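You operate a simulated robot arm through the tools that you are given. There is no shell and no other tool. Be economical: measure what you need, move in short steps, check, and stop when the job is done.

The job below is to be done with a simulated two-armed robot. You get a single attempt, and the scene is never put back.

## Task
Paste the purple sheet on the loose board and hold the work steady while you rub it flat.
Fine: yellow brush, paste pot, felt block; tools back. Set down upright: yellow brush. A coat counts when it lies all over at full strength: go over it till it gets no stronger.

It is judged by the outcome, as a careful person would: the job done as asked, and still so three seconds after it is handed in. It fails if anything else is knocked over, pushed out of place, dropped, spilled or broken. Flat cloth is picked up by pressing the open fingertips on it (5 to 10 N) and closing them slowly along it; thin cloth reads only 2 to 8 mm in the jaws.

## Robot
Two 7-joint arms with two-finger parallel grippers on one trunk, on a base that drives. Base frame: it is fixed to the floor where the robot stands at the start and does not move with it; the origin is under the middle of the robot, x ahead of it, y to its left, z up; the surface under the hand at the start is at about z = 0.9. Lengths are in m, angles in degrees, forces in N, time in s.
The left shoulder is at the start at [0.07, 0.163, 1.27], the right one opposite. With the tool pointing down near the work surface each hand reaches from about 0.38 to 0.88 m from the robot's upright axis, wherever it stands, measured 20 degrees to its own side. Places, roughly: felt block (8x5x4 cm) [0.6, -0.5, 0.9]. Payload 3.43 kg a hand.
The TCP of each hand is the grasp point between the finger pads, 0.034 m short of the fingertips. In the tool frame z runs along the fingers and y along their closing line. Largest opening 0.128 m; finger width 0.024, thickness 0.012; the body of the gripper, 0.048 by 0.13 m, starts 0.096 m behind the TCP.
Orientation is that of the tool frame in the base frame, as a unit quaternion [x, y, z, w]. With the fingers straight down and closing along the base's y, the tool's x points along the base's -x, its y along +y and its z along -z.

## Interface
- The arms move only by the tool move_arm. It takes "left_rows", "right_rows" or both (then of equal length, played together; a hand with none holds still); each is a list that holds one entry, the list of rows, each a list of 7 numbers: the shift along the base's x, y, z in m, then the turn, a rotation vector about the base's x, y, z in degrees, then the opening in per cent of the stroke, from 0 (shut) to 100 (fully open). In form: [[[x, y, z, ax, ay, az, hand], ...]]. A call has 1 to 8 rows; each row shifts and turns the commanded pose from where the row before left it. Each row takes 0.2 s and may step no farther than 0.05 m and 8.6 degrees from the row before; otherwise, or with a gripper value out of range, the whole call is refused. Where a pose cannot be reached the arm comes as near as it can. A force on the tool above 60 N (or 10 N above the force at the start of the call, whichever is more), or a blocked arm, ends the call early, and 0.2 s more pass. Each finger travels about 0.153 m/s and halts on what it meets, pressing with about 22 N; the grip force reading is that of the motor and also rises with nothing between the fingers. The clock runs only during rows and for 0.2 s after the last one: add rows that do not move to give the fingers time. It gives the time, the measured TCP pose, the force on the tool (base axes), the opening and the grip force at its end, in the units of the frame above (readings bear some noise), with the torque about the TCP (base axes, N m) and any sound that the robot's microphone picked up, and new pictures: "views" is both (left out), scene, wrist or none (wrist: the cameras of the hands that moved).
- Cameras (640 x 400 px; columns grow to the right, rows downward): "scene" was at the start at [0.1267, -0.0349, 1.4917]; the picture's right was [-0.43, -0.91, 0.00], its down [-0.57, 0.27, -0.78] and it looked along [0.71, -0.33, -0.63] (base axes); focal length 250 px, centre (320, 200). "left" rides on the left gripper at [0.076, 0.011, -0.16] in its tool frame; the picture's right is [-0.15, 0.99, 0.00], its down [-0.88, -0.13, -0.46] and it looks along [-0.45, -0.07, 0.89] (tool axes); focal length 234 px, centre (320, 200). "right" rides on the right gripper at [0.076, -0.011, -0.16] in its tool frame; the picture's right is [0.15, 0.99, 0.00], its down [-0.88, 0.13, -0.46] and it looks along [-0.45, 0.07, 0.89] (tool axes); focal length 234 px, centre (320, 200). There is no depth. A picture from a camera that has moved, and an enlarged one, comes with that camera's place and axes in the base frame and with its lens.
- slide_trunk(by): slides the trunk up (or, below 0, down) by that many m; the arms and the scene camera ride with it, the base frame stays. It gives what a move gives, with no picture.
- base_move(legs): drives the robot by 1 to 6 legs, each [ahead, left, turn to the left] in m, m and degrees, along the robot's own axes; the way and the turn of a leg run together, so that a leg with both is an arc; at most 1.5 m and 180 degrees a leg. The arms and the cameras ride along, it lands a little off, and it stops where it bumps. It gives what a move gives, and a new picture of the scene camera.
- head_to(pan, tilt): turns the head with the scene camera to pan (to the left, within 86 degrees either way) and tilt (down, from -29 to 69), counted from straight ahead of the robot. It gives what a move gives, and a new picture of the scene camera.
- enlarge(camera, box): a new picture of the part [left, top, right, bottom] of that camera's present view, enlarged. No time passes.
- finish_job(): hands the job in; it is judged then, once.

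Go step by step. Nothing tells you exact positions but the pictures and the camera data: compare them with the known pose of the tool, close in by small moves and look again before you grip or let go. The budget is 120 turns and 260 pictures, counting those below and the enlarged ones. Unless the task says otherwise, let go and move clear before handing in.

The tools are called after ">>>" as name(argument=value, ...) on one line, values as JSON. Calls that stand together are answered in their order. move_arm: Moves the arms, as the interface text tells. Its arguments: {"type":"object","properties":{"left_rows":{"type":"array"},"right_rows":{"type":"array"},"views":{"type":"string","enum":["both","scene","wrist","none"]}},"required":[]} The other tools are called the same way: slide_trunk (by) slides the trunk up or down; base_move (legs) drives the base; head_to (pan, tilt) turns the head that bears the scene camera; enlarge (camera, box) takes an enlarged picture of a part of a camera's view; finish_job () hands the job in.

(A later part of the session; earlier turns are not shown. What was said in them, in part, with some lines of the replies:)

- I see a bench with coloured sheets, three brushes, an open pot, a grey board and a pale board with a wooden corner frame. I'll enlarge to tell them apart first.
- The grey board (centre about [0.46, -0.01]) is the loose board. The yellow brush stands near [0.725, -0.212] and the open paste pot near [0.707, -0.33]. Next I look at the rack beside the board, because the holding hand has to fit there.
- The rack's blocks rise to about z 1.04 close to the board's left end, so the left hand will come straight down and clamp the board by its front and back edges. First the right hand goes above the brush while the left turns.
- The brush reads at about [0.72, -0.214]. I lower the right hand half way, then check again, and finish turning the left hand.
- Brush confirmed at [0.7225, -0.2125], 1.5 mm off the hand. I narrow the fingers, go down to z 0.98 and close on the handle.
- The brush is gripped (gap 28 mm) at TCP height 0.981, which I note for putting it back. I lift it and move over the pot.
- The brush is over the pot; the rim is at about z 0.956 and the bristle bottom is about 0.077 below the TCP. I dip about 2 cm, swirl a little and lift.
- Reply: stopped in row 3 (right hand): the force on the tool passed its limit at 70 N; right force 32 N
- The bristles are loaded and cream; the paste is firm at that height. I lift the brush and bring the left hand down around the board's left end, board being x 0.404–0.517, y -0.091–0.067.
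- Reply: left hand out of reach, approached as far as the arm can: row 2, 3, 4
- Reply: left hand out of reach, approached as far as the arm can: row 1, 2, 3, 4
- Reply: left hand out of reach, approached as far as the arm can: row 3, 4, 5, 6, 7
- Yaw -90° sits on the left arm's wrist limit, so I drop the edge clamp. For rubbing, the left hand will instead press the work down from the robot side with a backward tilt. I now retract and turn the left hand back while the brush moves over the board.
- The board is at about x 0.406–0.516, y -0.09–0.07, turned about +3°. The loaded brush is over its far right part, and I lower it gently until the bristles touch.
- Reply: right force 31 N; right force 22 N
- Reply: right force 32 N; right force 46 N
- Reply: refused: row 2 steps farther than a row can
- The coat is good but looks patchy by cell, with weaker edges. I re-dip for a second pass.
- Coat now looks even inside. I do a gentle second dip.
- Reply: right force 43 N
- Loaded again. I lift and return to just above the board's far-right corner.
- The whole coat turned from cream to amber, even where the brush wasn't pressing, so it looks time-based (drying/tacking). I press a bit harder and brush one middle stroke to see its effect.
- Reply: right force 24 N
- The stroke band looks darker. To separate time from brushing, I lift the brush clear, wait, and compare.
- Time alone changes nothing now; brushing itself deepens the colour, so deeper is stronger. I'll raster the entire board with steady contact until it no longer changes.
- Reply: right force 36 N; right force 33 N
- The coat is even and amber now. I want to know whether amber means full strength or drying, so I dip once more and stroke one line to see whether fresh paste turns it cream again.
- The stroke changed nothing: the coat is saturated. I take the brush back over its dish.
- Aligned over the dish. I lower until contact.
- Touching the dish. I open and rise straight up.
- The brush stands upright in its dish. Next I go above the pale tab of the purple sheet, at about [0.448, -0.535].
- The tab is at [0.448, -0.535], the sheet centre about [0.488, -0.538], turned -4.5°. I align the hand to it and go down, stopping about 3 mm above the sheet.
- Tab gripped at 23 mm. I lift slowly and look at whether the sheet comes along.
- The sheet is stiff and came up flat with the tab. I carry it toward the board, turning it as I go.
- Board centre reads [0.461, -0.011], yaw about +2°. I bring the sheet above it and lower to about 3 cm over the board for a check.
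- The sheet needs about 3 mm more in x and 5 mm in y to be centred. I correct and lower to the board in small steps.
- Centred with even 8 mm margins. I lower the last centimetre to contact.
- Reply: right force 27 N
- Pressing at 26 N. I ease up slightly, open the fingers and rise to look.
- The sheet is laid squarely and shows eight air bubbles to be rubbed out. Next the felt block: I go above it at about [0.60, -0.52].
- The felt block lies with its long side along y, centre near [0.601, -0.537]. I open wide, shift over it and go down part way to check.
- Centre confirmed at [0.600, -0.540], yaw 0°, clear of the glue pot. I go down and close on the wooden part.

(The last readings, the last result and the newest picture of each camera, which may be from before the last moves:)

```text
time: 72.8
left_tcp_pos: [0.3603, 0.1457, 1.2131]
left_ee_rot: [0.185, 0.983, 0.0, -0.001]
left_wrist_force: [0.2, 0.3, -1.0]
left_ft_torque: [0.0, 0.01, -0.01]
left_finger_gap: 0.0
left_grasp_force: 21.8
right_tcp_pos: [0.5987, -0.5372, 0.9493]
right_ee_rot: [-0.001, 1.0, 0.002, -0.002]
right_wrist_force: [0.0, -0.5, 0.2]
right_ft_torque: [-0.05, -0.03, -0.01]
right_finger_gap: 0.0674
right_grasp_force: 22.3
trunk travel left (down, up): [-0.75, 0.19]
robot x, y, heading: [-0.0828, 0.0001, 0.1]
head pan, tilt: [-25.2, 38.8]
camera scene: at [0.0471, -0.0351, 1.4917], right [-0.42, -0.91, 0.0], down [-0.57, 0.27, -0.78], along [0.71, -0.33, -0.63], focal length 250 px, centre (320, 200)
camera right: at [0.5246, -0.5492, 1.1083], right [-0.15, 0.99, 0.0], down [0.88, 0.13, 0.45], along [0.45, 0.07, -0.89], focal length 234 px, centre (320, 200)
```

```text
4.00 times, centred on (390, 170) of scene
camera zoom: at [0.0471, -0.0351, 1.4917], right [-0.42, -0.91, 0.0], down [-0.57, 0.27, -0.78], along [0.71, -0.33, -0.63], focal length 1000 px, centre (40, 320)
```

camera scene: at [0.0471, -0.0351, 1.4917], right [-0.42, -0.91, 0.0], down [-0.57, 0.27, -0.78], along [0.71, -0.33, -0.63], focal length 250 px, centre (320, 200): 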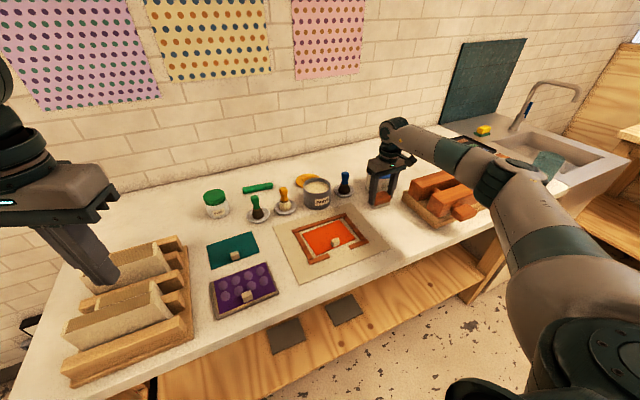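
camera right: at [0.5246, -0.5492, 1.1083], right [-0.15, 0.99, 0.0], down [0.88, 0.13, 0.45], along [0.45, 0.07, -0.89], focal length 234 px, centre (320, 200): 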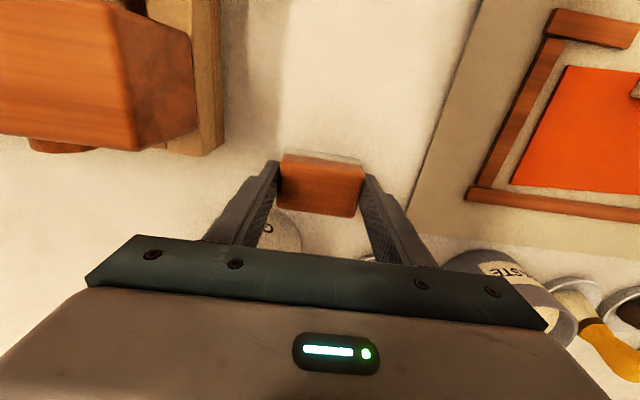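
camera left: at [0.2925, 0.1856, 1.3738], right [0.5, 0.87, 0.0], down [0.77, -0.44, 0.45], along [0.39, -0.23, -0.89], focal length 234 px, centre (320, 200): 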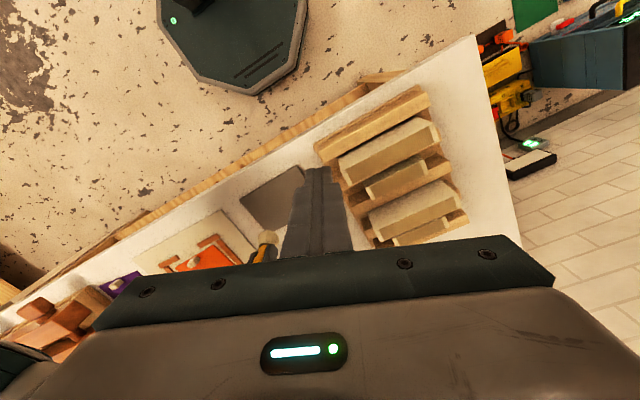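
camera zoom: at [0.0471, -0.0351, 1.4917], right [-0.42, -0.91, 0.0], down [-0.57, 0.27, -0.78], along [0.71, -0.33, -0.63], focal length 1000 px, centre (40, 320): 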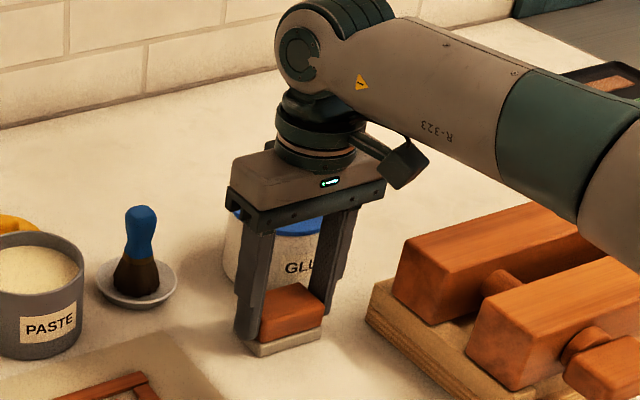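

The block is held. I lift and carry it toward the board while the left hand straightens and tilts back 40° for holding.

>>> move_arm(right_rows=[[[0, 0, 0.04, 0, 0, 0, 42], [0, 0, 0.04, 0, 0, 0, 42], [0, 0, 0.03, 0, 0, 0, 42], [-0.012, 0.045, 0, 0, 0, 0, 42], [-0.012, 0.045, 0, 0, 0, 0, 42], [-0.012, 0.045, 0, 0, 0, 0, 42], [-0.012, 0.045, 0, 0, 0, 0, 42], [-0.012, 0.045, 0, 0, 0, 0, 42]]], left_rows=[[[0, -0.005, 0, 0, 0, 7.1, 40], [0, -0.005, 0, 0, 0, 7.1, 40], [0, -0.005, 0, 0, 0, 7.1, 40], [0, -0.01, -0.01, 0, -8, 0, 40], [0, -0.01, -0.01, 0, -8, 0, 40], [0, -0.01, -0.01, 0, -8, 0, 40], [0, -0.01, -0.01, 0, -8, 0, 40], [0, -0.01, -0.01, 0, -8, 0, 40]]])

```text
time: 74.5
left_tcp_pos: [0.3847, 0.0624, 1.1728]
left_ee_rot: [0.001, 0.94, 0.0, 0.341]
left_wrist_force: [0.8, -0.7, -0.5]
left_ft_torque: [-0.01, -0.01, 0.0]
left_finger_gap: 0.0512
left_grasp_force: 0.0
left hand out of reach, approached as far as the arm can: row 7, 8
right_tcp_pos: [0.5391, -0.3108, 1.0581]
right_ee_rot: [0.0, 1.0, 0.002, -0.002]
right_wrist_force: [0.6, 0.3, 0.2]
right_ft_torque: [0.0, 0.03, -0.02]
right_finger_gap: 0.0674
right_grasp_force: 21.9
trunk travel left (down, up): [-0.75, 0.19]
robot x, y, heading: [-0.0786, -0.0005, 0.0]
head pan, tilt: [-25.2, 38.8]
camera scene: at [0.0484, -0.0351, 1.4916], right [-0.42, -0.91, 0.0], down [-0.57, 0.27, -0.78], along [0.71, -0.33, -0.63], focal length 250 px, centre (320, 200)
camera right: at [0.4647, -0.3218, 1.2176], right [-0.15, 0.99, 0.0], down [0.88, 0.13, 0.45], along [0.45, 0.07, -0.89], focal length 234 px, centre (320, 200)
camera left: at [0.2239, 0.0747, 1.247], right [0.11, 0.99, 0.1], down [0.38, -0.13, 0.91], along [0.92, -0.07, -0.39], focal length 234 px, centre (320, 200)
```

scene: 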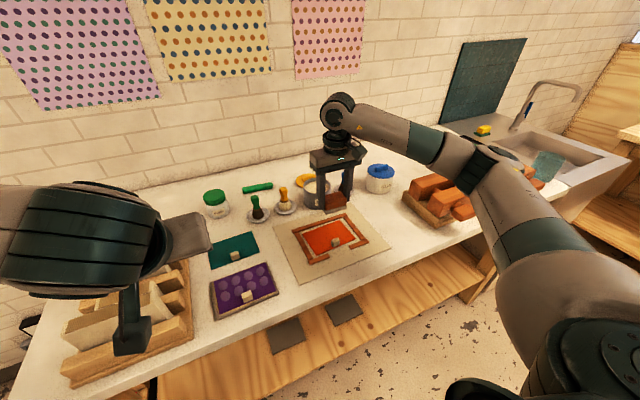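
right: 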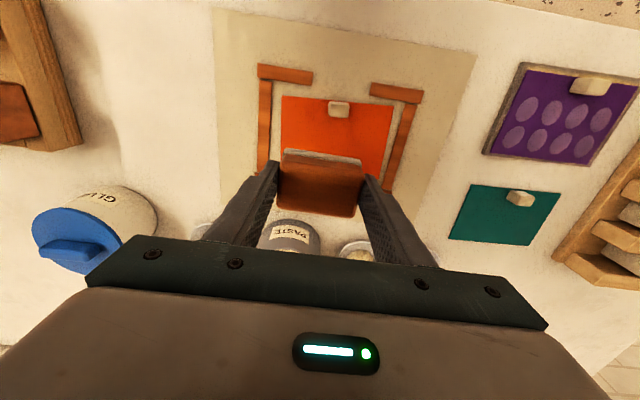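
left: 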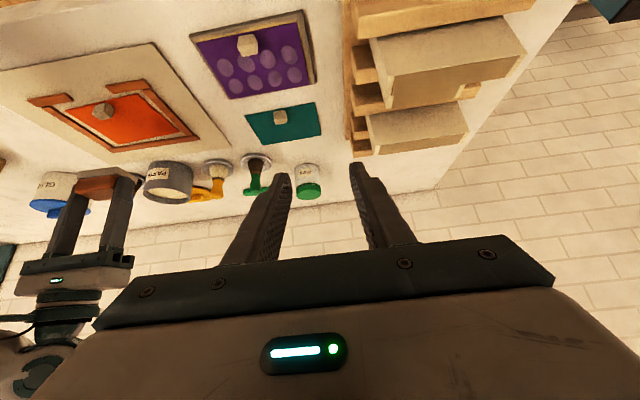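

The left arm is near its folding limit, so I back the base 15 cm more with both hands raised.

>>> base_move(legs=[[-0.15, 0, 0]])

```text
time: 75.9
left_tcp_pos: [0.2399, 0.0639, 1.1723]
left_ee_rot: [0.0, 0.941, 0.001, 0.339]
left_wrist_force: [0.2, 0.3, 0.1]
left_ft_torque: [0.02, 0.0, 0.01]
left_finger_gap: 0.0513
left_grasp_force: 0.1
right_tcp_pos: [0.3918, -0.3121, 1.0569]
right_ee_rot: [0.0, 1.0, 0.002, -0.003]
right_wrist_force: [0.5, 0.4, -1.2]
right_ft_torque: [-0.01, 0.04, -0.01]
right_finger_gap: 0.0672
right_grasp_force: 22.0
trunk travel left (down, up): [-0.75, 0.19]
robot x, y, heading: [-0.2266, -0.0013, 0.0]
head pan, tilt: [-25.2, 38.8]
camera scene: at [-0.0973, -0.0355, 1.4915], right [-0.43, -0.91, 0.0], down [-0.57, 0.27, -0.78], along [0.7, -0.33, -0.63], focal length 250 px, centre (320, 200)
```

scene: 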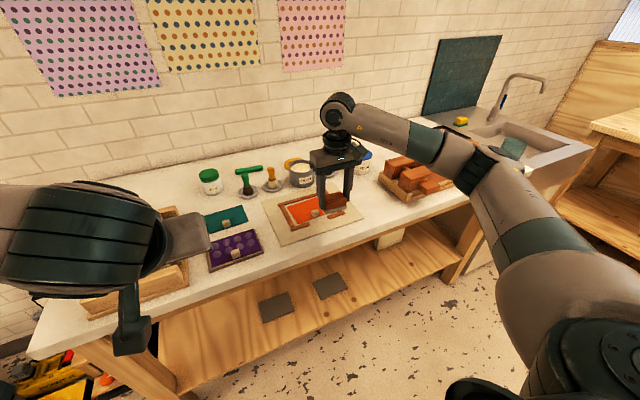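

Now the left hand approaches the tab from the robot side, and the right hand waits beside the board.

>>> move_arm(left_rows=[[[0.028, -0.015, -0.03, 0, 0, 0, 40], [0.028, -0.015, -0.03, 0, 0, 0, 40], [0.028, -0.015, -0.03, 0, 0, 0, 40], [0.028, -0.015, -0.03, 0, 0, 0, 40], [0.024, -0.015, -0.025, 0, 0, 0, 40], [0, 0, 0, 0, 0, 0, 40]]], right_rows=[[[0.0136, 0.022, 0, 0, 0, 0, 42], [0.0136, 0.022, 0, 0, 0, 0, 42], [0.0136, 0.022, 0, 0, 0, 0, 42], [0.0136, 0.022, 0, 0, 0, 0, 42], [0.0136, 0.022, 0, 0, 0, 0, 42], [0, 0, 0, 0, 0, 0, 42]]])

>>> enlarge(camera="left", box=[200, 60, 440, 210])

```text
time: 77.3
left_tcp_pos: [0.3746, -0.0146, 1.0286]
left_ee_rot: [0.001, 0.94, 0.002, 0.34]
left_wrist_force: [-0.7, 0.0, -0.1]
left_ft_torque: [-0.02, 0.01, 0.01]
left_finger_gap: 0.0513
left_grasp_force: 0.0
right_tcp_pos: [0.4569, -0.2018, 1.0584]
right_ee_rot: [-0.001, 1.0, 0.001, -0.001]
right_wrist_force: [-0.3, 0.4, -0.7]
right_ft_torque: [-0.01, -0.01, 0.03]
right_finger_gap: 0.0675
right_grasp_force: 21.9
trunk travel left (down, up): [-0.75, 0.19]
robot x, y, heading: [-0.2251, -0.0019, -0.1]
head pan, tilt: [-25.2, 38.8]
camera scene: at [-0.1002, -0.0357, 1.4918], right [-0.43, -0.91, 0.0], down [-0.57, 0.27, -0.78], along [0.71, -0.33, -0.63], focal length 250 px, centre (320, 200)
camera right: at [0.3826, -0.2131, 1.2181], right [-0.15, 0.99, 0.0], down [0.88, 0.13, 0.45], along [0.45, 0.07, -0.89], focal length 234 px, centre (320, 200)
camera left: at [0.2125, -0.0022, 1.1025], right [0.11, 0.99, 0.1], down [0.38, -0.13, 0.91], along [0.92, -0.07, -0.4], focal length 234 px, centre (320, 200)
```

scene: 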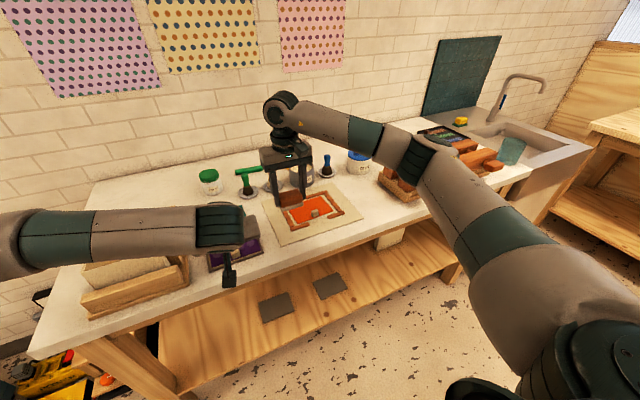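
right: 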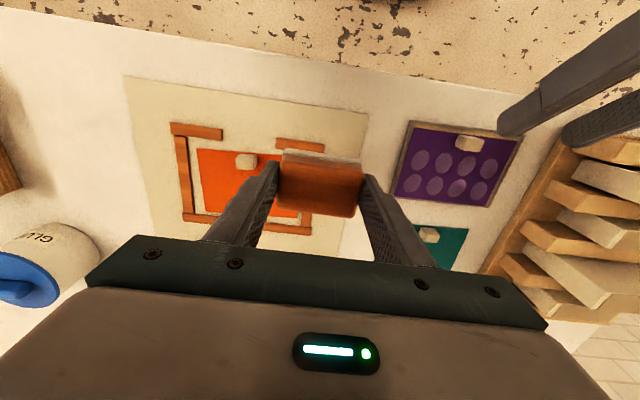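
left: 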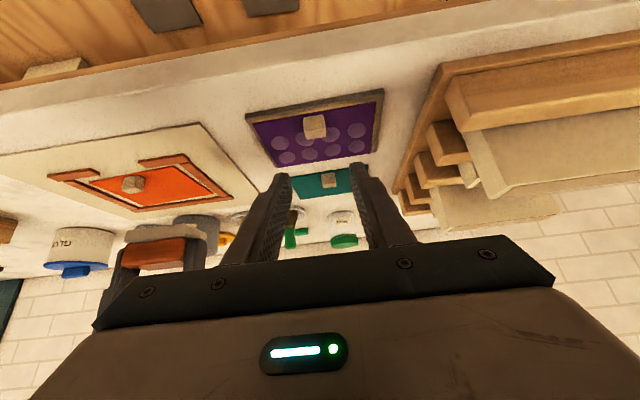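

```text
2.67 times, centred on (320, 135) of left
camera zoom: at [0.2125, -0.0022, 1.1025], right [0.11, 0.99, 0.1], down [0.38, -0.13, 0.91], along [0.92, -0.07, -0.4], focal length 624 px, centre (320, 373)
```

zoom: 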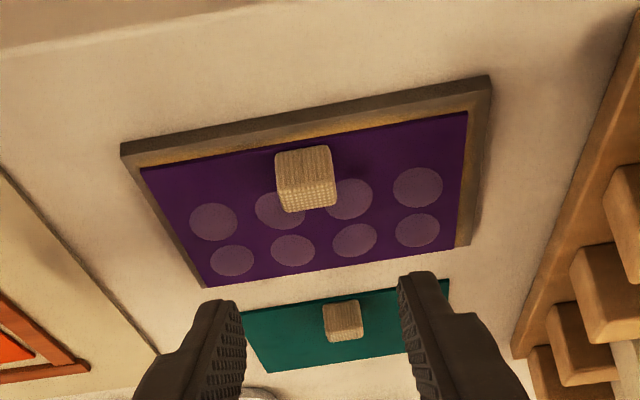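

The tab is near [0.425, -0.012]. I bring the left fingertips down on either side of it, stopping about 1 cm above the sheet.

>>> move_arm(left_rows=[[[0.01, 0.0013, -0.026, 0, 0, 0, 40], [0.01, 0.0013, -0.026, 0, 0, 0, 40], [0.008, 0, -0.024, 0, 0, 0, 40], [0, 0, 0, 0, 0, 0, 40]]], views="wrist")

>>> enlarge(camera="left", box=[200, 80, 440, 230])

>>> enlarge(camera="right", box=[360, 60, 600, 240])

```text
time: 78.3
left_tcp_pos: [0.4032, -0.0106, 0.9501]
left_ee_rot: [0.001, 0.941, 0.001, 0.339]
left_wrist_force: [-0.1, 0.2, 0.6]
left_ft_torque: [-0.02, -0.02, 0.02]
left_finger_gap: 0.0511
left_grasp_force: 0.1
right_tcp_pos: [0.457, -0.2026, 1.0576]
right_ee_rot: [-0.001, 1.0, 0.001, -0.003]
right_wrist_force: [-1.0, 0.3, -0.5]
right_ft_torque: [0.0, -0.01, 0.0]
right_finger_gap: 0.0673
right_grasp_force: 22.2
trunk travel left (down, up): [-0.75, 0.19]
robot x, y, heading: [-0.228, -0.0052, 0.1]
head pan, tilt: [-25.2, 38.8]
camera left: at [0.241, 0.0002, 1.0258], right [0.11, 0.99, 0.1], down [0.39, -0.13, 0.91], along [0.92, -0.07, -0.4], focal length 234 px, centre (320, 200)
```

left: 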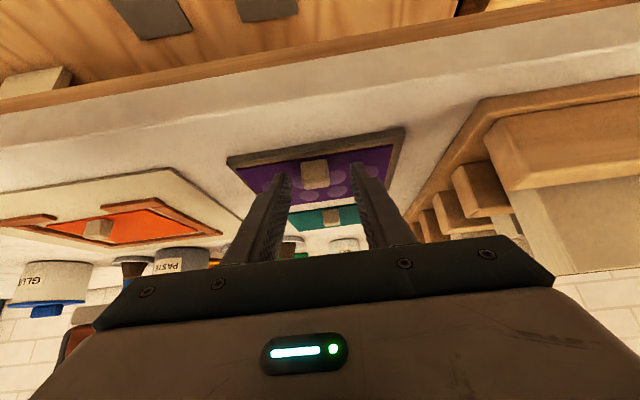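

```text
2.67 times, centred on (320, 155) of left
camera zoom: at [0.241, 0.0002, 1.0258], right [0.11, 0.99, 0.1], down [0.39, -0.13, 0.91], along [0.92, -0.07, -0.4], focal length 624 px, centre (320, 320)
```

zoom: 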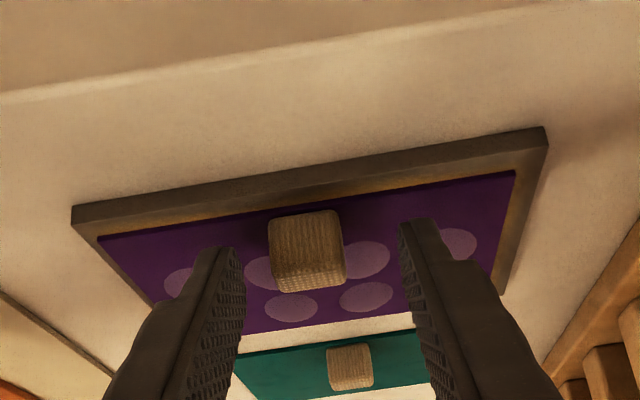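

```text
2.22 times, centred on (480, 150) of right
camera zoom: at [0.3831, -0.2131, 1.2178], right [-0.15, 0.99, 0.0], down [0.88, 0.13, 0.45], along [0.45, 0.07, -0.89], focal length 520 px, centre (-36, 311)
```

zoom: 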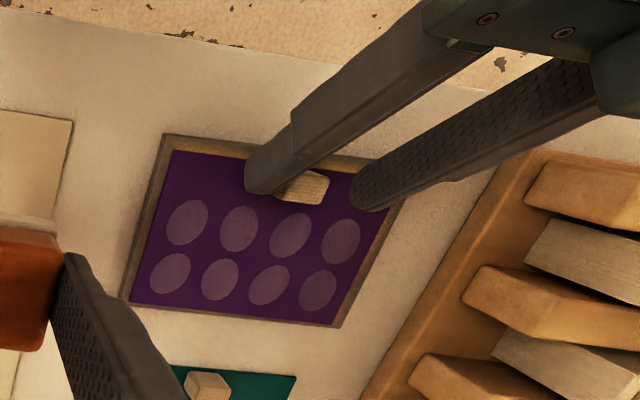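

The tab is between the fingers, 3–4 mm off-centre. I centre, lower to just above the sheet, and close gently.

>>> move_arm(left_rows=[[[-0.003, -0.0035, -0.004, 0, 0, 0, 40], [0, 0, -0.004, 0, 0, 0, 40], [0, 0, 0, 0, 0, 0, 30], [0, 0, 0, 0, 0, 0, 22], [0, 0, 0, 0, 0, 0, 15], [0, 0, 0, 0, 0, 0, 12]]], views="none")

>>> enlarge(camera="right", box=[360, 60, 600, 240])

```text
time: 79.7
left_tcp_pos: [0.399, -0.0138, 0.9426]
left_ee_rot: [0.0, 0.94, 0.001, 0.341]
left_wrist_force: [0.5, -0.1, 0.1]
left_ft_torque: [-0.05, -0.02, 0.03]
left_finger_gap: 0.0227
left_grasp_force: 22.0
right_tcp_pos: [0.4568, -0.2025, 1.0569]
right_ee_rot: [0.0, 1.0, 0.001, -0.003]
right_wrist_force: [-0.1, -0.4, -1.3]
right_ft_torque: [-0.01, 0.0, 0.01]
right_finger_gap: 0.0674
right_grasp_force: 22.2
trunk travel left (down, up): [-0.75, 0.19]
robot x, y, heading: [-0.2273, -0.0022, 0.1]
head pan, tilt: [-25.2, 38.8]
```

```text
2.22 times, centred on (480, 150) of right
camera zoom: at [0.3833, -0.213, 1.2177], right [-0.15, 0.99, 0.0], down [0.88, 0.13, 0.45], along [0.45, 0.07, -0.89], focal length 520 px, centre (-36, 311)
```

zoom: 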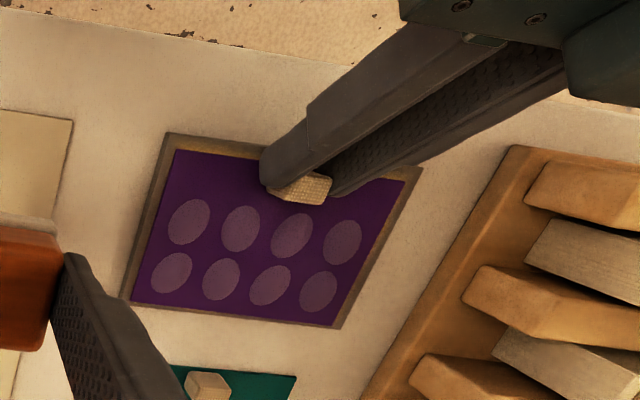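

The tab is pinched without disturbing anything. I press the left hand down lightly and bring the felt block over the right part of the sheet.

>>> move_arm(left_rows=[[[0, 0, -0.001, 0, 0, 0, 12], [0, 0, -0.001, 0, 0, 0, 12], [0, 0, 0, 0, 0, 0, 12], [0, 0, 0, 0, 0, 0, 12], [0, 0, 0, 0, 0, 0, 12], [0, 0, 0, 0, 0, 0, 12], [0, 0, 0, 0, 0, 0, 12]]], right_rows=[[[0.0033, 0.038, 0, 0, 0, 0, 42], [0.0033, 0.038, -0.02, 0, 0, 0, 42], [0.0033, 0.038, -0.025, 0, 0, 0, 42], [0.0033, 0.0385, -0.025, 0, 0, 0, 42], [0, 0, -0.02, 0, 0, 0, 42], [0, 0, -0.008, 0, 0, 0, 42], [0, 0, 0, 0, 0, 0, 42]]], views="scene")

>>> enlarge(camera="scene", box=[180, 180, 320, 290])

>>> enlarge(camera="right", box=[200, 60, 480, 240])

```text
time: 81.3
left_tcp_pos: [0.3993, -0.0136, 0.9427]
left_ee_rot: [0.001, 0.94, 0.001, 0.341]
left_wrist_force: [1.9, -2.2, 12.8]
left_ft_torque: [-0.1, -0.43, 0.01]
left_finger_gap: 0.0225
left_grasp_force: 21.7
right_tcp_pos: [0.4709, -0.0498, 0.9627]
right_ee_rot: [0.0, 1.0, 0.002, -0.003]
right_wrist_force: [0.5, 0.6, -1.1]
right_ft_torque: [-0.02, -0.01, 0.02]
right_finger_gap: 0.0672
right_grasp_force: 22.1
trunk travel left (down, up): [-0.75, 0.19]
robot x, y, heading: [-0.2259, 0.001, 0.0]
head pan, tilt: [-25.2, 38.8]
camera scene: at [-0.1003, -0.0358, 1.4919], right [-0.43, -0.91, 0.0], down [-0.57, 0.27, -0.78], along [0.71, -0.33, -0.63], focal length 250 px, centre (320, 200)
```

scene: 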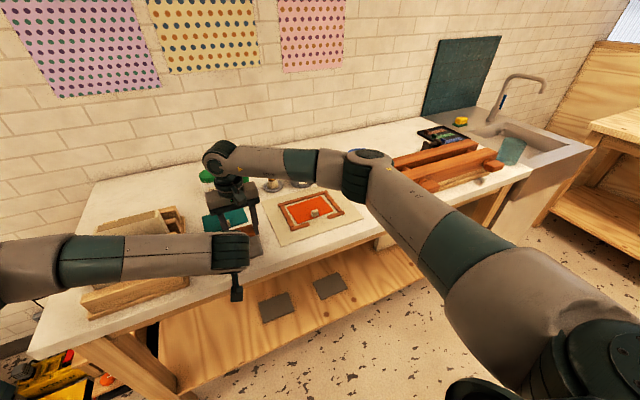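

```text
3.64 times, centred on (250, 235) of scene
camera zoom: at [-0.1003, -0.0358, 1.4919], right [-0.43, -0.91, 0.0], down [-0.57, 0.27, -0.78], along [0.71, -0.33, -0.63], focal length 910 px, centre (574, 73)
```

zoom: 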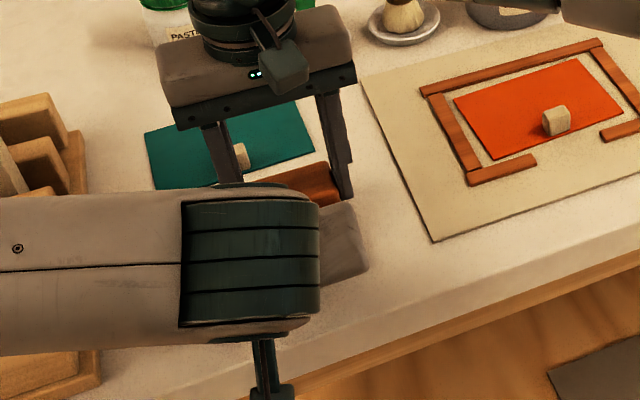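

```text
2.22 times, centred on (340, 150) of right
camera zoom: at [0.3966, -0.0611, 1.1207], right [-0.15, 0.99, 0.0], down [0.88, 0.13, 0.45], along [0.45, 0.07, -0.89], focal length 520 px, centre (276, 311)
```

zoom: 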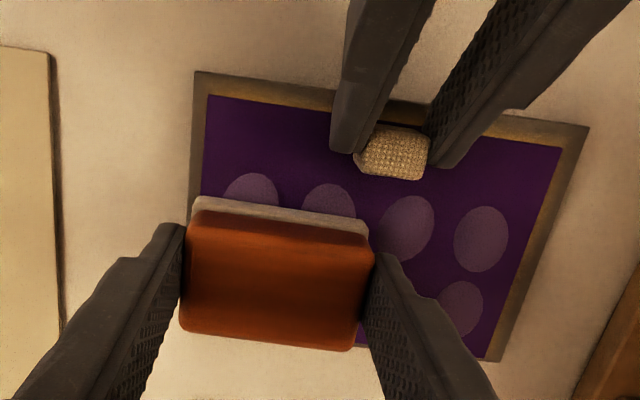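

Block is above the sheet with clearance to the tab. I lower to contact in small steps.

>>> move_arm(right_rows=[[[-0.003, 0, -0.004, 0, 0, 0, 42], [0, 0, -0.002, 0, 0, 0, 42], [0, 0, -0.0015, 0, 0, 0, 42], [0, 0, 0, 0, 0, 0, 42]]], views="none")

```text
time: 82.3
left_tcp_pos: [0.3973, -0.0135, 0.941]
left_ee_rot: [0.0, 0.94, 0.002, 0.341]
left_wrist_force: [20.0, -6.4, -7.8]
left_ft_torque: [-0.12, 0.09, -0.09]
left_finger_gap: 0.0228
left_grasp_force: 21.5
right_tcp_pos: [0.4688, -0.0503, 0.9575]
right_ee_rot: [0.001, 1.0, 0.003, 0.001]
right_wrist_force: [-2.3, 0.0, 47.9]
right_ft_torque: [-0.23, 0.23, 0.03]
right_finger_gap: 0.0673
right_grasp_force: 21.9
trunk travel left (down, up): [-0.75, 0.19]
robot x, y, heading: [-0.228, -0.0012, 0.2]
head pan, tilt: [-25.2, 38.8]
```

Too firm at 48 N; I ease off 2 mm and start the first stroke to the left.

>>> move_arm(right_rows=[[[0, 0, 0.002, 0, 0, 0, 42], [0, 0.01, 0, 0, 0, 0, 42], [0, 0.02, 0, 0, 0, 0, 42], [0, 0.02, 0, 0, 0, 0, 42], [0, 0.02, 0, 0, 0, 0, 42], [0, 0.02, 0, 0, 0, 0, 42]]], views="wrist")

>>> enlarge(camera="right", box=[120, 60, 400, 240])

```text
time: 83.7
left_tcp_pos: [0.397, -0.015, 0.9428]
left_ee_rot: [0.001, 0.94, 0.003, 0.341]
left_wrist_force: [10.5, 16.1, -9.1]
left_ft_torque: [0.08, -0.01, 0.53]
left_finger_gap: 0.0228
left_grasp_force: 22.5
right_tcp_pos: [0.4692, 0.0394, 0.9587]
right_ee_rot: [0.001, 1.0, -0.001, 0.002]
right_wrist_force: [1.6, -25.9, 49.5]
right_ft_torque: [-2.0, 0.19, 0.18]
right_finger_gap: 0.0676
right_grasp_force: 21.7
trunk travel left (down, up): [-0.75, 0.19]
robot x, y, heading: [-0.2265, 0.0023, 0.3]
head pan, tilt: [-25.2, 38.8]
camera right: at [0.3937, 0.0279, 1.117], right [-0.14, 0.99, 0.0], down [0.88, 0.13, 0.46], along [0.45, 0.07, -0.89], focal length 234 px, centre (320, 200)
```

right: 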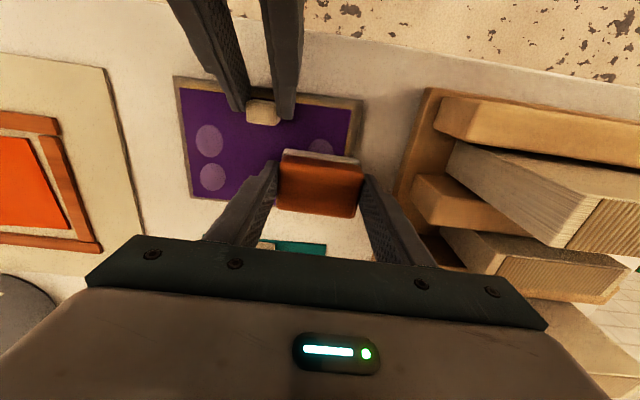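

```text
2.22 times, centred on (260, 150) of right
camera zoom: at [0.3937, 0.0279, 1.117], right [-0.14, 0.99, 0.0], down [0.88, 0.13, 0.46], along [0.45, 0.07, -0.89], focal length 520 px, centre (453, 311)
```

zoom: 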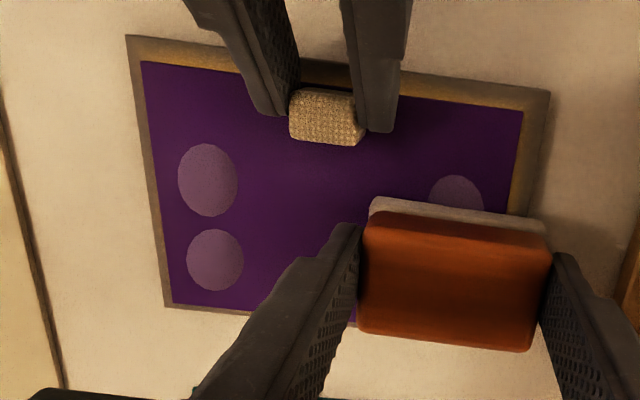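

The middle bubbles are gone and the board hasn't moved. I ease slightly, finish the left column, then sweep back to the right column.

>>> move_arm(right_rows=[[[0, 0.006, 0.001, 0, 0, 0, 42], [0, 0.004, 0, 0, 0, 0, 42], [0.008, 0, 0, 0, 0, 0, 42], [0.008, -0.004, 0, 0, 0, 0, 42], [-0.004, -0.02, 0, 0, 0, 0, 42], [0, -0.025, 0, 0, 0, 0, 42], [0, -0.025, 0, 0, 0, 0, 42], [0, -0.025, 0, 0, 0, 0, 42]]], views="wrist")

>>> enlarge(camera="right", box=[200, 60, 480, 240])

```text
time: 85.5
left_tcp_pos: [0.3962, -0.0136, 0.9435]
left_ee_rot: [0.002, 0.94, 0.001, 0.341]
left_wrist_force: [-7.6, -2.1, 3.7]
left_ft_torque: [-0.01, 0.07, 0.03]
left_finger_gap: 0.0226
left_grasp_force: 21.7
right_tcp_pos: [0.478, -0.0526, 0.9575]
right_ee_rot: [0.001, 1.0, 0.001, -0.001]
right_wrist_force: [2.0, 8.3, 19.5]
right_ft_torque: [0.59, -0.09, -0.05]
right_finger_gap: 0.0675
right_grasp_force: 21.8
trunk travel left (down, up): [-0.75, 0.19]
robot x, y, heading: [-0.2236, 0.004, 0.0]
head pan, tilt: [-25.2, 38.8]
camera right: at [0.4025, -0.0631, 1.1178], right [-0.14, 0.99, 0.0], down [0.88, 0.13, 0.45], along [0.45, 0.07, -0.89], focal length 234 px, centre (320, 200)
```

right: 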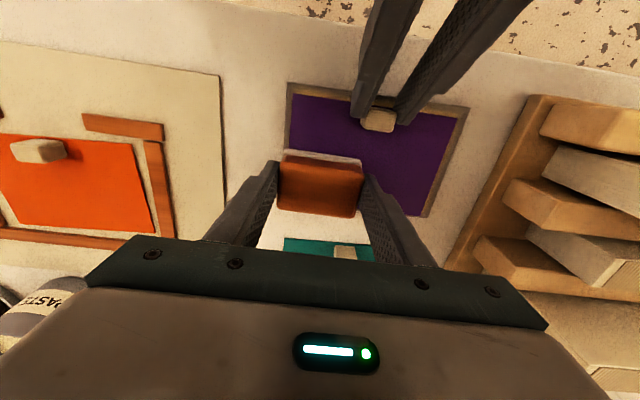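

```text
2.22 times, centred on (340, 150) of right
camera zoom: at [0.4025, -0.0631, 1.1178], right [-0.14, 0.99, 0.0], down [0.88, 0.13, 0.45], along [0.45, 0.07, -0.89], focal length 520 px, centre (276, 311)
```

zoom: 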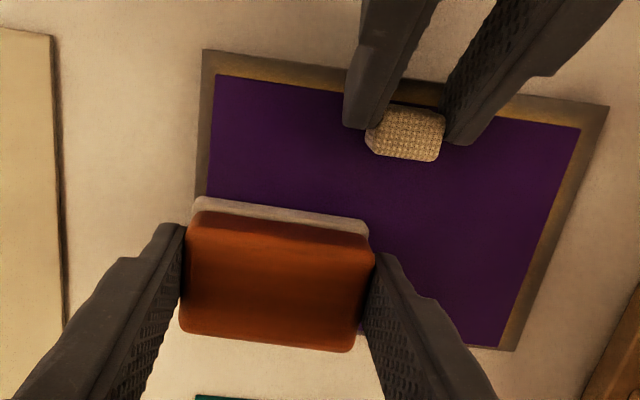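

Left side is flat. I finish the right end with a short back-and-forth, then lift to inspect.

>>> move_arm(right_rows=[[[0, -0.015, 0, 0, 0, 0, 42], [-0.009, -0.006, 0, 0, 0, 0, 42], [0.009, 0, 0, 0, 0, 0, 42], [0.01, 0, 0, 0, 0, 0, 42], [0, 0.02, 0, 0, 0, 0, 42], [0, 0.02, 0, 0, 0, 0, 42], [0, 0.02, 0, 0, 0, 0, 42], [0, 0.02, 0, 0, 0, 0, 42]]], views="none")

>>> move_arm(right_rows=[[[0, 0.02, 0, 0, 0, 0, 42], [0, 0.01, 0, 0, 0, 0, 42], [0, 0, 0.03, 0, 0, 0, 42], [0, -0.03, 0.03, 0, 0, 0, 42], [0, -0.045, 0.01, 0, 0, 0, 42], [0, -0.045, 0, 0, 0, 0, 42], [0, -0.045, 0, 0, 0, 0, 42]]], views="none")

>>> enlarge(camera="right", box=[300, 40, 580, 240])

```text
time: 87.3
left_tcp_pos: [0.3966, -0.0126, 0.9439]
left_ee_rot: [0.001, 0.94, 0.001, 0.342]
left_wrist_force: [-6.0, 5.9, 5.0]
left_ft_torque: [0.02, -0.08, 0.33]
left_finger_gap: 0.0226
left_grasp_force: 21.8
right_tcp_pos: [0.4881, 0.0096, 0.9596]
right_ee_rot: [0.0, 1.0, 0.002, -0.002]
right_wrist_force: [-0.8, -8.2, 17.9]
right_ft_torque: [-0.72, -0.02, 0.01]
right_finger_gap: 0.0673
right_grasp_force: 21.8
trunk travel left (down, up): [-0.75, 0.19]
robot x, y, heading: [-0.2264, 0.0003, -0.1]
head pan, tilt: [-25.2, 38.8]
```

```text
time: 88.9
left_tcp_pos: [0.399, -0.0137, 0.9428]
left_ee_rot: [0.001, 0.94, 0.002, 0.342]
left_wrist_force: [-1.3, -0.4, 15.7]
left_ft_torque: [0.05, -0.56, 0.16]
left_finger_gap: 0.023
left_grasp_force: 22.1
right_tcp_pos: [0.4904, -0.1259, 1.0268]
right_ee_rot: [-0.001, 1.0, 0.002, -0.001]
right_wrist_force: [0.6, 0.5, -0.5]
right_ft_torque: [-0.02, -0.02, -0.01]
right_finger_gap: 0.0673
right_grasp_force: 22.1
trunk travel left (down, up): [-0.75, 0.19]
robot x, y, heading: [-0.2249, -0.0027, -0.0]
head pan, tilt: [-25.2, 38.8]
```

```text
2.00 times, centred on (440, 140) of right
camera zoom: at [0.4151, -0.1363, 1.1861], right [-0.15, 0.99, 0.01], down [0.88, 0.13, 0.45], along [0.45, 0.07, -0.89], focal length 468 px, centre (80, 320)
```

zoom: 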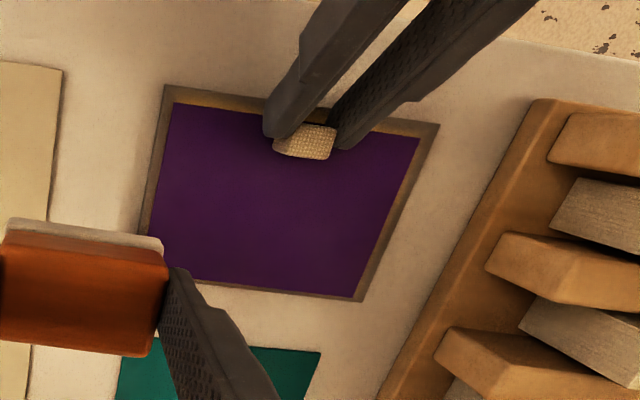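

The sheet is completely flat. I release the tab and retract the left hand up and back, raising the block higher as well.

>>> move_arm(left_rows=[[[0, 0, 0.001, 0, 0, 0, 14], [0, 0, 0, 0, 0, 0, 30], [0, 0, 0, 0, 0, 0, 42], [-0.01, 0, 0.015, 0, 0, 0, 42], [-0.025, 0, 0.035, 0, 0, 0, 42], [-0.025, 0.01, 0.035, 0, 0, 0, 42], [-0.025, 0.01, 0.035, 0, 0, 0, 42], [-0.02, 0.02, 0.035, 0, 0, 0, 42]]], right_rows=[[[0, 0, 0, 0, 0, 0, 42], [0, 0, 0, 0, 0, 0, 42], [0, 0, 0, 0, 0, 0, 42], [0, -0.02, 0.02, 0, 0, 0, 42], [0, -0.02, 0.02, 0, 0, 0, 42], [-0.01, -0.03, 0.02, 0, 0, 0, 42], [-0.01, -0.03, 0, 0, 0, 0, 42], [-0.01, -0.03, 0, 0, 0, 0, 42]]])

>>> enlarge(camera="scene", box=[180, 180, 320, 290])

```text
time: 90.7
left_tcp_pos: [0.296, 0.0268, 1.0981]
left_ee_rot: [0.001, 0.94, 0.002, 0.341]
left_wrist_force: [-0.6, 0.4, 0.9]
left_ft_torque: [-0.04, -0.02, 0.0]
left_finger_gap: 0.0538
left_grasp_force: 0.0
right_tcp_pos: [0.4594, -0.2544, 1.0874]
right_ee_rot: [-0.001, 1.0, 0.003, -0.003]
right_wrist_force: [-0.1, -0.2, -1.6]
right_ft_torque: [0.01, 0.0, 0.01]
right_finger_gap: 0.0677
right_grasp_force: 22.4
trunk travel left (down, up): [-0.75, 0.19]
robot x, y, heading: [-0.2244, 0.0012, -0.3]
head pan, tilt: [-25.2, 38.8]
camera scene: at [-0.1013, -0.0357, 1.4919], right [-0.43, -0.91, 0.0], down [-0.57, 0.27, -0.78], along [0.71, -0.33, -0.63], focal length 250 px, centre (320, 200)
camera right: at [0.3857, -0.2657, 1.247], right [-0.15, 0.99, 0.01], down [0.88, 0.13, 0.45], along [0.45, 0.07, -0.89], focal length 234 px, centre (320, 200)
camera left: at [0.1343, 0.0373, 1.1717], right [0.11, 0.99, 0.1], down [0.38, -0.13, 0.91], along [0.92, -0.07, -0.4], focal length 234 px, centre (320, 200)
```

scene: 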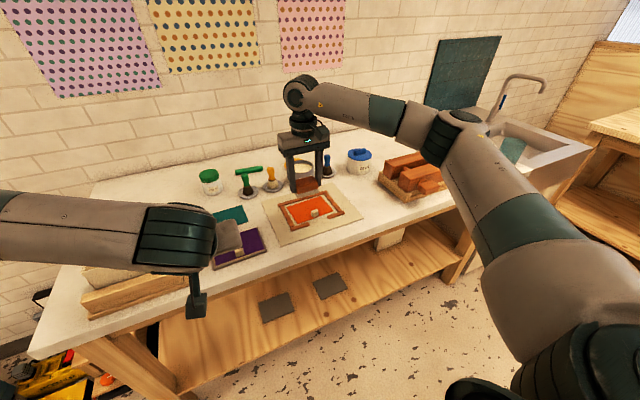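
right: 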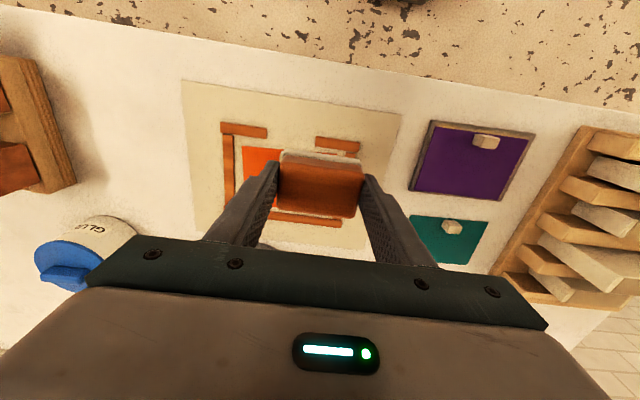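
left: 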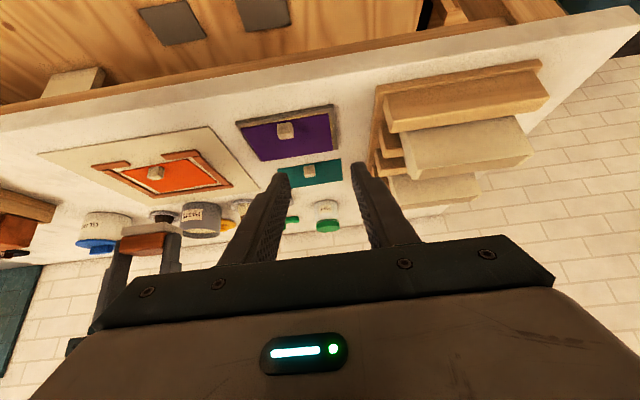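

```text
3.64 times, centred on (250, 235) of scene
camera zoom: at [-0.1013, -0.0357, 1.4919], right [-0.43, -0.91, 0.0], down [-0.57, 0.27, -0.78], along [0.71, -0.33, -0.63], focal length 910 px, centre (574, 73)
```

zoom: 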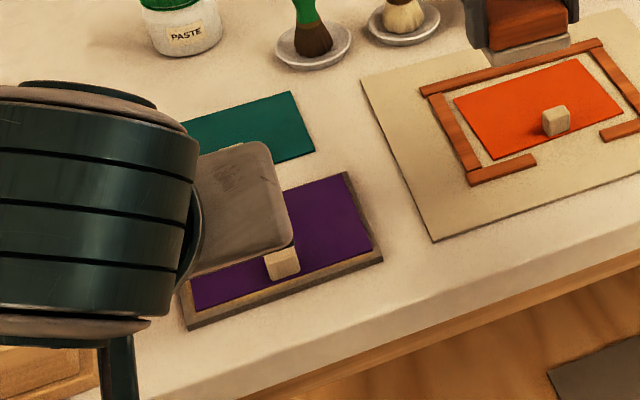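

The left hand is clear. I drive the base forward 15 cm so the right hand can reach the felt block's place.

>>> base_move(legs=[[0.15, 0, 0]])

```text
time: 92.1
left_tcp_pos: [0.4446, 0.028, 1.0979]
left_ee_rot: [0.001, 0.94, 0.001, 0.34]
left_wrist_force: [-0.9, -0.2, 0.4]
left_ft_torque: [0.03, 0.01, -0.02]
left_finger_gap: 0.0536
left_grasp_force: 0.1
right_tcp_pos: [0.6105, -0.2528, 1.0875]
right_ee_rot: [0.0, 1.0, 0.003, -0.001]
right_wrist_force: [0.8, -0.2, -0.2]
right_ft_torque: [0.02, 0.0, 0.02]
right_finger_gap: 0.0673
right_grasp_force: 21.9
trunk travel left (down, up): [-0.75, 0.19]
robot x, y, heading: [-0.0824, 0.0036, -0.0]
head pan, tilt: [-25.2, 38.8]
camera scene: at [0.0475, -0.0348, 1.492], right [-0.42, -0.91, 0.0], down [-0.57, 0.27, -0.78], along [0.71, -0.33, -0.63], focal length 250 px, centre (320, 200)
```

scene: 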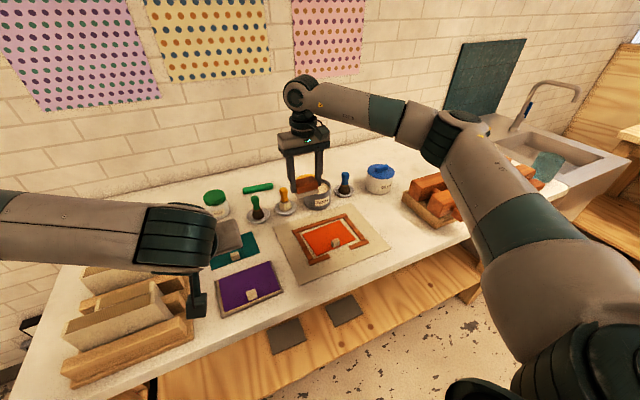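

I carry the block back to above [0.5995, -0.5385] and lower it to 2 cm over the bench.

>>> move_arm(right_rows=[[[-0.002, -0.0476, 0, 0, 0, 0, 42], [-0.002, -0.0476, 0, 0, 0, 0, 42], [-0.002, -0.0476, 0, 0, 0, 0, 42], [-0.002, -0.0476, 0, 0, 0, 0, 42], [-0.002, -0.0476, 0, 0, 0, 0, 42], [-0.001, -0.0476, 0, 0, 0, 0, 42], [0, 0, -0.045, 0, 0, 0, 42], [0, 0, -0.045, 0, 0, 0, 42]]], views="none")

>>> enlarge(camera="right", box=[180, 60, 480, 250])

>>> enlarge(camera="scene", box=[330, 120, 450, 220])

```text
time: 93.9
left_tcp_pos: [0.4476, 0.0254, 1.0949]
left_ee_rot: [0.001, 0.941, 0.002, 0.34]
left_wrist_force: [0.2, 0.2, 0.8]
left_ft_torque: [0.0, 0.01, 0.01]
left_finger_gap: 0.0537
left_grasp_force: 0.1
right_tcp_pos: [0.6003, -0.5389, 0.9936]
right_ee_rot: [-0.001, 1.0, 0.003, -0.002]
right_wrist_force: [0.6, -1.3, -0.4]
right_ft_torque: [0.02, -0.01, 0.0]
right_finger_gap: 0.0672
right_grasp_force: 22.3
trunk travel left (down, up): [-0.75, 0.19]
robot x, y, heading: [-0.0764, -0.0001, -0.0]
head pan, tilt: [-25.2, 38.8]
```

```text
2.11 times, centred on (330, 155) of right
camera zoom: at [0.5266, -0.5518, 1.154], right [-0.15, 0.99, 0.01], down [0.88, 0.13, 0.45], along [0.45, 0.07, -0.89], focal length 493 px, centre (299, 295)
```

zoom: 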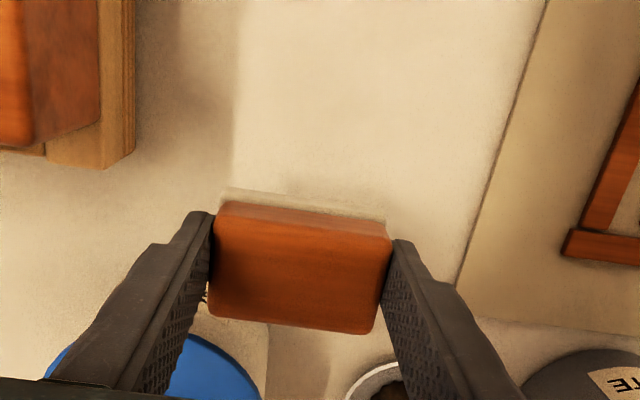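

```text
4.00 times, centred on (390, 170) of scene
camera zoom: at [0.0504, -0.0362, 1.4917], right [-0.42, -0.91, 0.0], down [-0.57, 0.27, -0.78], along [0.71, -0.33, -0.63], focal length 1000 px, centre (40, 320)
```

zoom: 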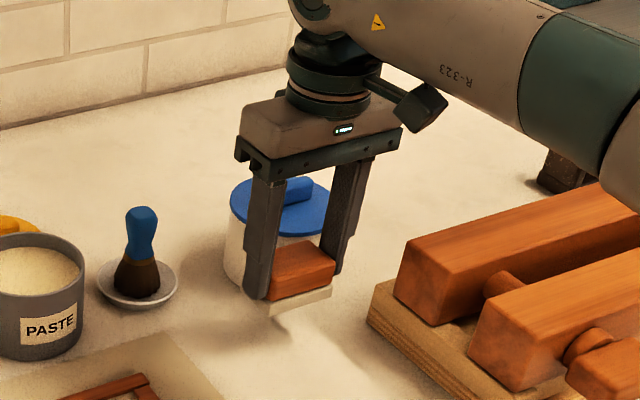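

Over its old place. I lower it to the bench.

>>> move_arm(right_rows=[[[0, 0.001, -0.025, 0, 0, 0, 42], [0, 0, -0.015, 0, 0, 0, 42], [0, 0, -0.003, 0, 0, 0, 42], [0, 0, -0.001, 0, 0, 0, 42], [0, 0, 0, 0, 0, 0, 42]]], views="none")

```text
time: 95.1
left_tcp_pos: [0.4456, 0.0273, 1.096]
left_ee_rot: [0.001, 0.94, 0.001, 0.34]
left_wrist_force: [0.1, 0.5, -0.1]
left_ft_torque: [0.0, 0.04, 0.02]
left_finger_gap: 0.0539
left_grasp_force: 0.0
right_tcp_pos: [0.6002, -0.538, 0.9517]
right_ee_rot: [0.0, 1.0, 0.002, -0.003]
right_wrist_force: [-0.1, 0.9, -0.9]
right_ft_torque: [-0.03, 0.03, -0.01]
right_finger_gap: 0.0674
right_grasp_force: 22.5
trunk travel left (down, up): [-0.75, 0.19]
robot x, y, heading: [-0.0773, 0.0014, 0.3]
head pan, tilt: [-25.2, 38.8]
```

>>> move_arm(right_rows=[[[0, 0, -0.0015, 0, 0, 0, 42], [0, 0, -0.0015, 0, 0, 0, 42], [0, 0, 0, 0, 0, 0, 42]]], views="none")

```text
time: 95.9
left_tcp_pos: [0.4449, 0.0266, 1.0952]
left_ee_rot: [0.002, 0.94, 0.0, 0.34]
left_wrist_force: [-0.3, 0.4, 0.3]
left_ft_torque: [0.0, 0.05, -0.01]
left_finger_gap: 0.0538
left_grasp_force: 0.1
right_tcp_pos: [0.6013, -0.5364, 0.9504]
right_ee_rot: [0.0, 1.0, 0.002, -0.003]
right_wrist_force: [-0.1, 0.2, -1.0]
right_ft_torque: [-0.01, -0.02, 0.02]
right_finger_gap: 0.0671
right_grasp_force: 21.7
trunk travel left (down, up): [-0.75, 0.19]
robot x, y, heading: [-0.0782, 0.0014, -0.0]
head pan, tilt: [-25.2, 38.8]
```

>>> move_arm(right_rows=[[[0, 0, -0.001, 0, 0, 0, 42], [0, 0, -0.001, 0, 0, 0, 42], [0, 0, 0, 0, 0, 0, 42]]], views="none")

```text
time: 96.7
left_tcp_pos: [0.4461, 0.0274, 1.0961]
left_ee_rot: [0.001, 0.94, 0.001, 0.341]
left_wrist_force: [1.4, -0.1, 0.0]
left_ft_torque: [-0.01, -0.01, -0.01]
left_finger_gap: 0.0539
left_grasp_force: 0.1
right_tcp_pos: [0.5991, -0.5389, 0.9476]
right_ee_rot: [0.0, 1.0, 0.002, -0.002]
right_wrist_force: [0.1, 0.1, 3.4]
right_ft_torque: [-0.12, -0.15, 0.0]
right_finger_gap: 0.0674
right_grasp_force: 21.9
trunk travel left (down, up): [-0.75, 0.19]
robot x, y, heading: [-0.0776, -0.0042, 0.1]
head pan, tilt: [-25.2, 38.8]
```

Contact with the bench. I open and lift straight up, and move the left hand clear as well.

>>> move_arm(right_rows=[[[0, 0, 0, 0, 0, 0, 60], [0, 0, 0, 0, 0, 0, 80], [0, 0, 0.02, 0, 0, 0, 80], [0, 0, 0.045, 0, 0, 0, 80], [0, 0, 0.045, 0, 0, 0, 80], [-0.02, 0.03, 0.03, 0, 0, 0, 80], [-0.03, 0.03, 0.02, 0, 0, 0, 80], [-0.03, 0.03, 0.02, 0, 0, 0, 80]]], left_rows=[[[-0.015, 0.01, 0.03, 0, 0, 0, 42], [-0.015, 0.01, 0.03, 0, 0, 0, 42], [-0.015, 0.02, 0.03, 0, 0, 0, 42], [-0.015, 0.03, 0.02, 0, 0, 0, 42], [0, 0.03, 0.02, 0, 0, 0, 42], [0, 0.03, 0, 0, 0, 0, 42], [0, 0.03, 0, 0, 0, 0, 42], [0, 0, 0, 0, 0, 0, 42]]])

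>>> enlarge(camera="scene", box=[190, 150, 450, 330])

>>> enlarge(camera="scene", box=[195, 250, 295, 330])

```text
time: 98.5
left_tcp_pos: [0.4082, 0.1793, 1.2397]
left_ee_rot: [0.002, 0.941, 0.001, 0.339]
left_wrist_force: [-0.2, 0.4, -1.1]
left_ft_torque: [0.02, -0.01, 0.06]
left_finger_gap: 0.0537
left_grasp_force: 0.1
left hand out of reach, approached as far as the arm can: row 4, 5, 6, 7
right_tcp_pos: [0.5206, -0.4474, 1.1313]
right_ee_rot: [0.0, 1.0, 0.001, -0.002]
right_wrist_force: [-0.1, 0.7, 0.5]
right_ft_torque: [-0.02, -0.01, 0.02]
right_finger_gap: 0.1025
right_grasp_force: 0.1
trunk travel left (down, up): [-0.75, 0.19]
robot x, y, heading: [-0.0775, -0.0007, 0.1]
head pan, tilt: [-25.2, 38.8]
camera scene: at [0.0485, -0.0354, 1.4918], right [-0.42, -0.91, 0.0], down [-0.57, 0.27, -0.78], along [0.71, -0.33, -0.63], focal length 250 px, centre (320, 200)
camera right: at [0.4465, -0.4587, 1.29], right [-0.15, 0.99, 0.0], down [0.88, 0.13, 0.45], along [0.45, 0.07, -0.89], focal length 234 px, centre (320, 200)
camera left: at [0.2464, 0.1897, 1.3153], right [0.11, 0.99, 0.1], down [0.39, -0.13, 0.91], along [0.92, -0.07, -0.4], focal length 234 px, centre (320, 200)
```

scene: 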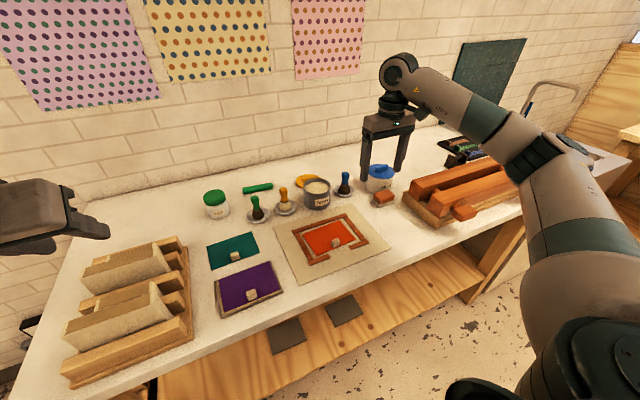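
right: 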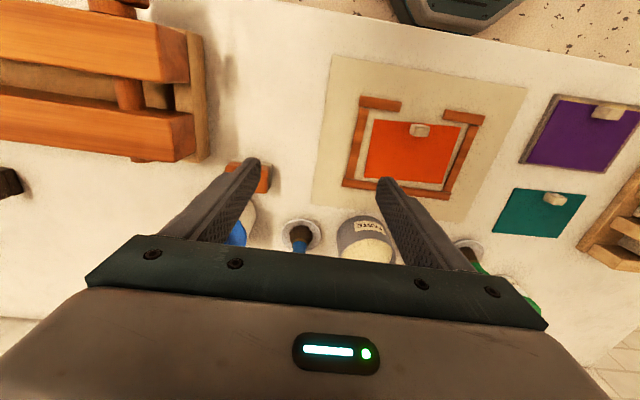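
left: 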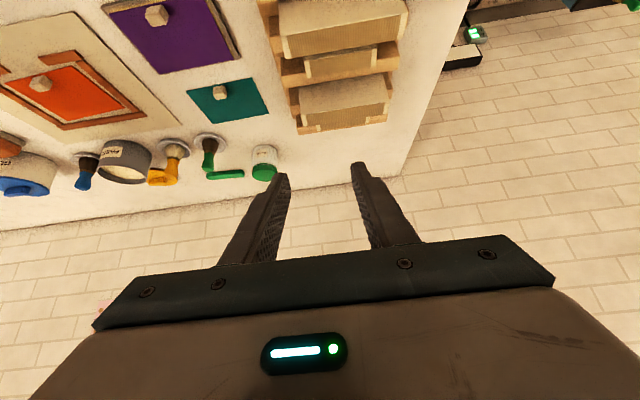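

```text
2.22 times, centred on (320, 240) of scene
camera zoom: at [0.0485, -0.0354, 1.4918], right [-0.42, -0.91, 0.0], down [-0.57, 0.27, -0.78], along [0.71, -0.33, -0.63], focal length 556 px, centre (320, 111)
```

zoom: 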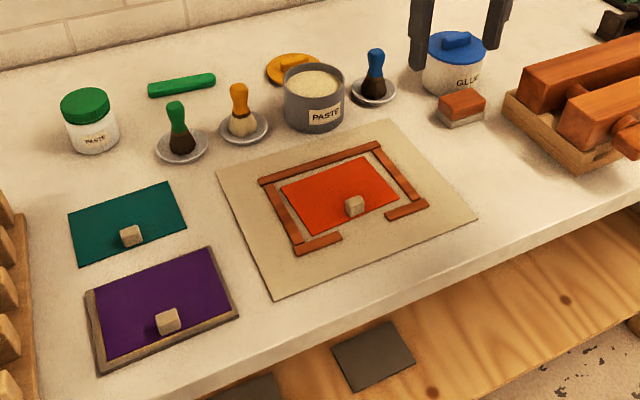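

```text
5.00 times, centred on (245, 290) of scene
camera zoom: at [0.0485, -0.0354, 1.4918], right [-0.42, -0.91, 0.0], down [-0.57, 0.27, -0.78], along [0.71, -0.33, -0.63], focal length 1251 px, centre (695, -250)
```

zoom: 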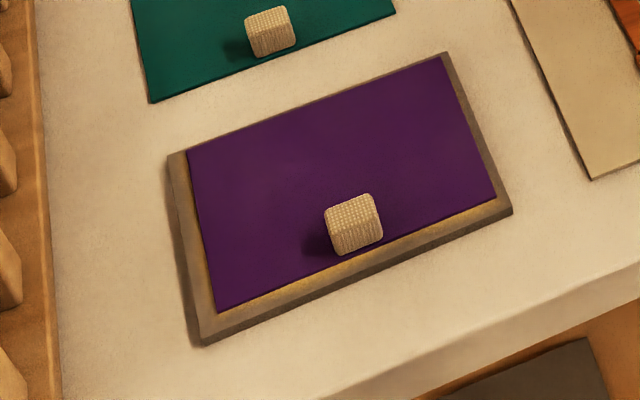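

The purple sheet is flat on the grey board with no bubbles left. The yellow brush stands upright in its dish, the felt block is back in its place, and both hands are clear. During the holding and rubbing the work slid about 5 mm on the bench, with the sheet and board moving together. Handing in.

>>> finish_job()

```text
The job is handed in.
```

The purple sheet is pasted on the loose grey board and rubbed flat, with no bubbles left. The yellow brush stands upright in its dish and the felt block is back where it was.

The work slid about 5 mm on the bench while I held and rubbed it. The sheet stayed centred on the board.
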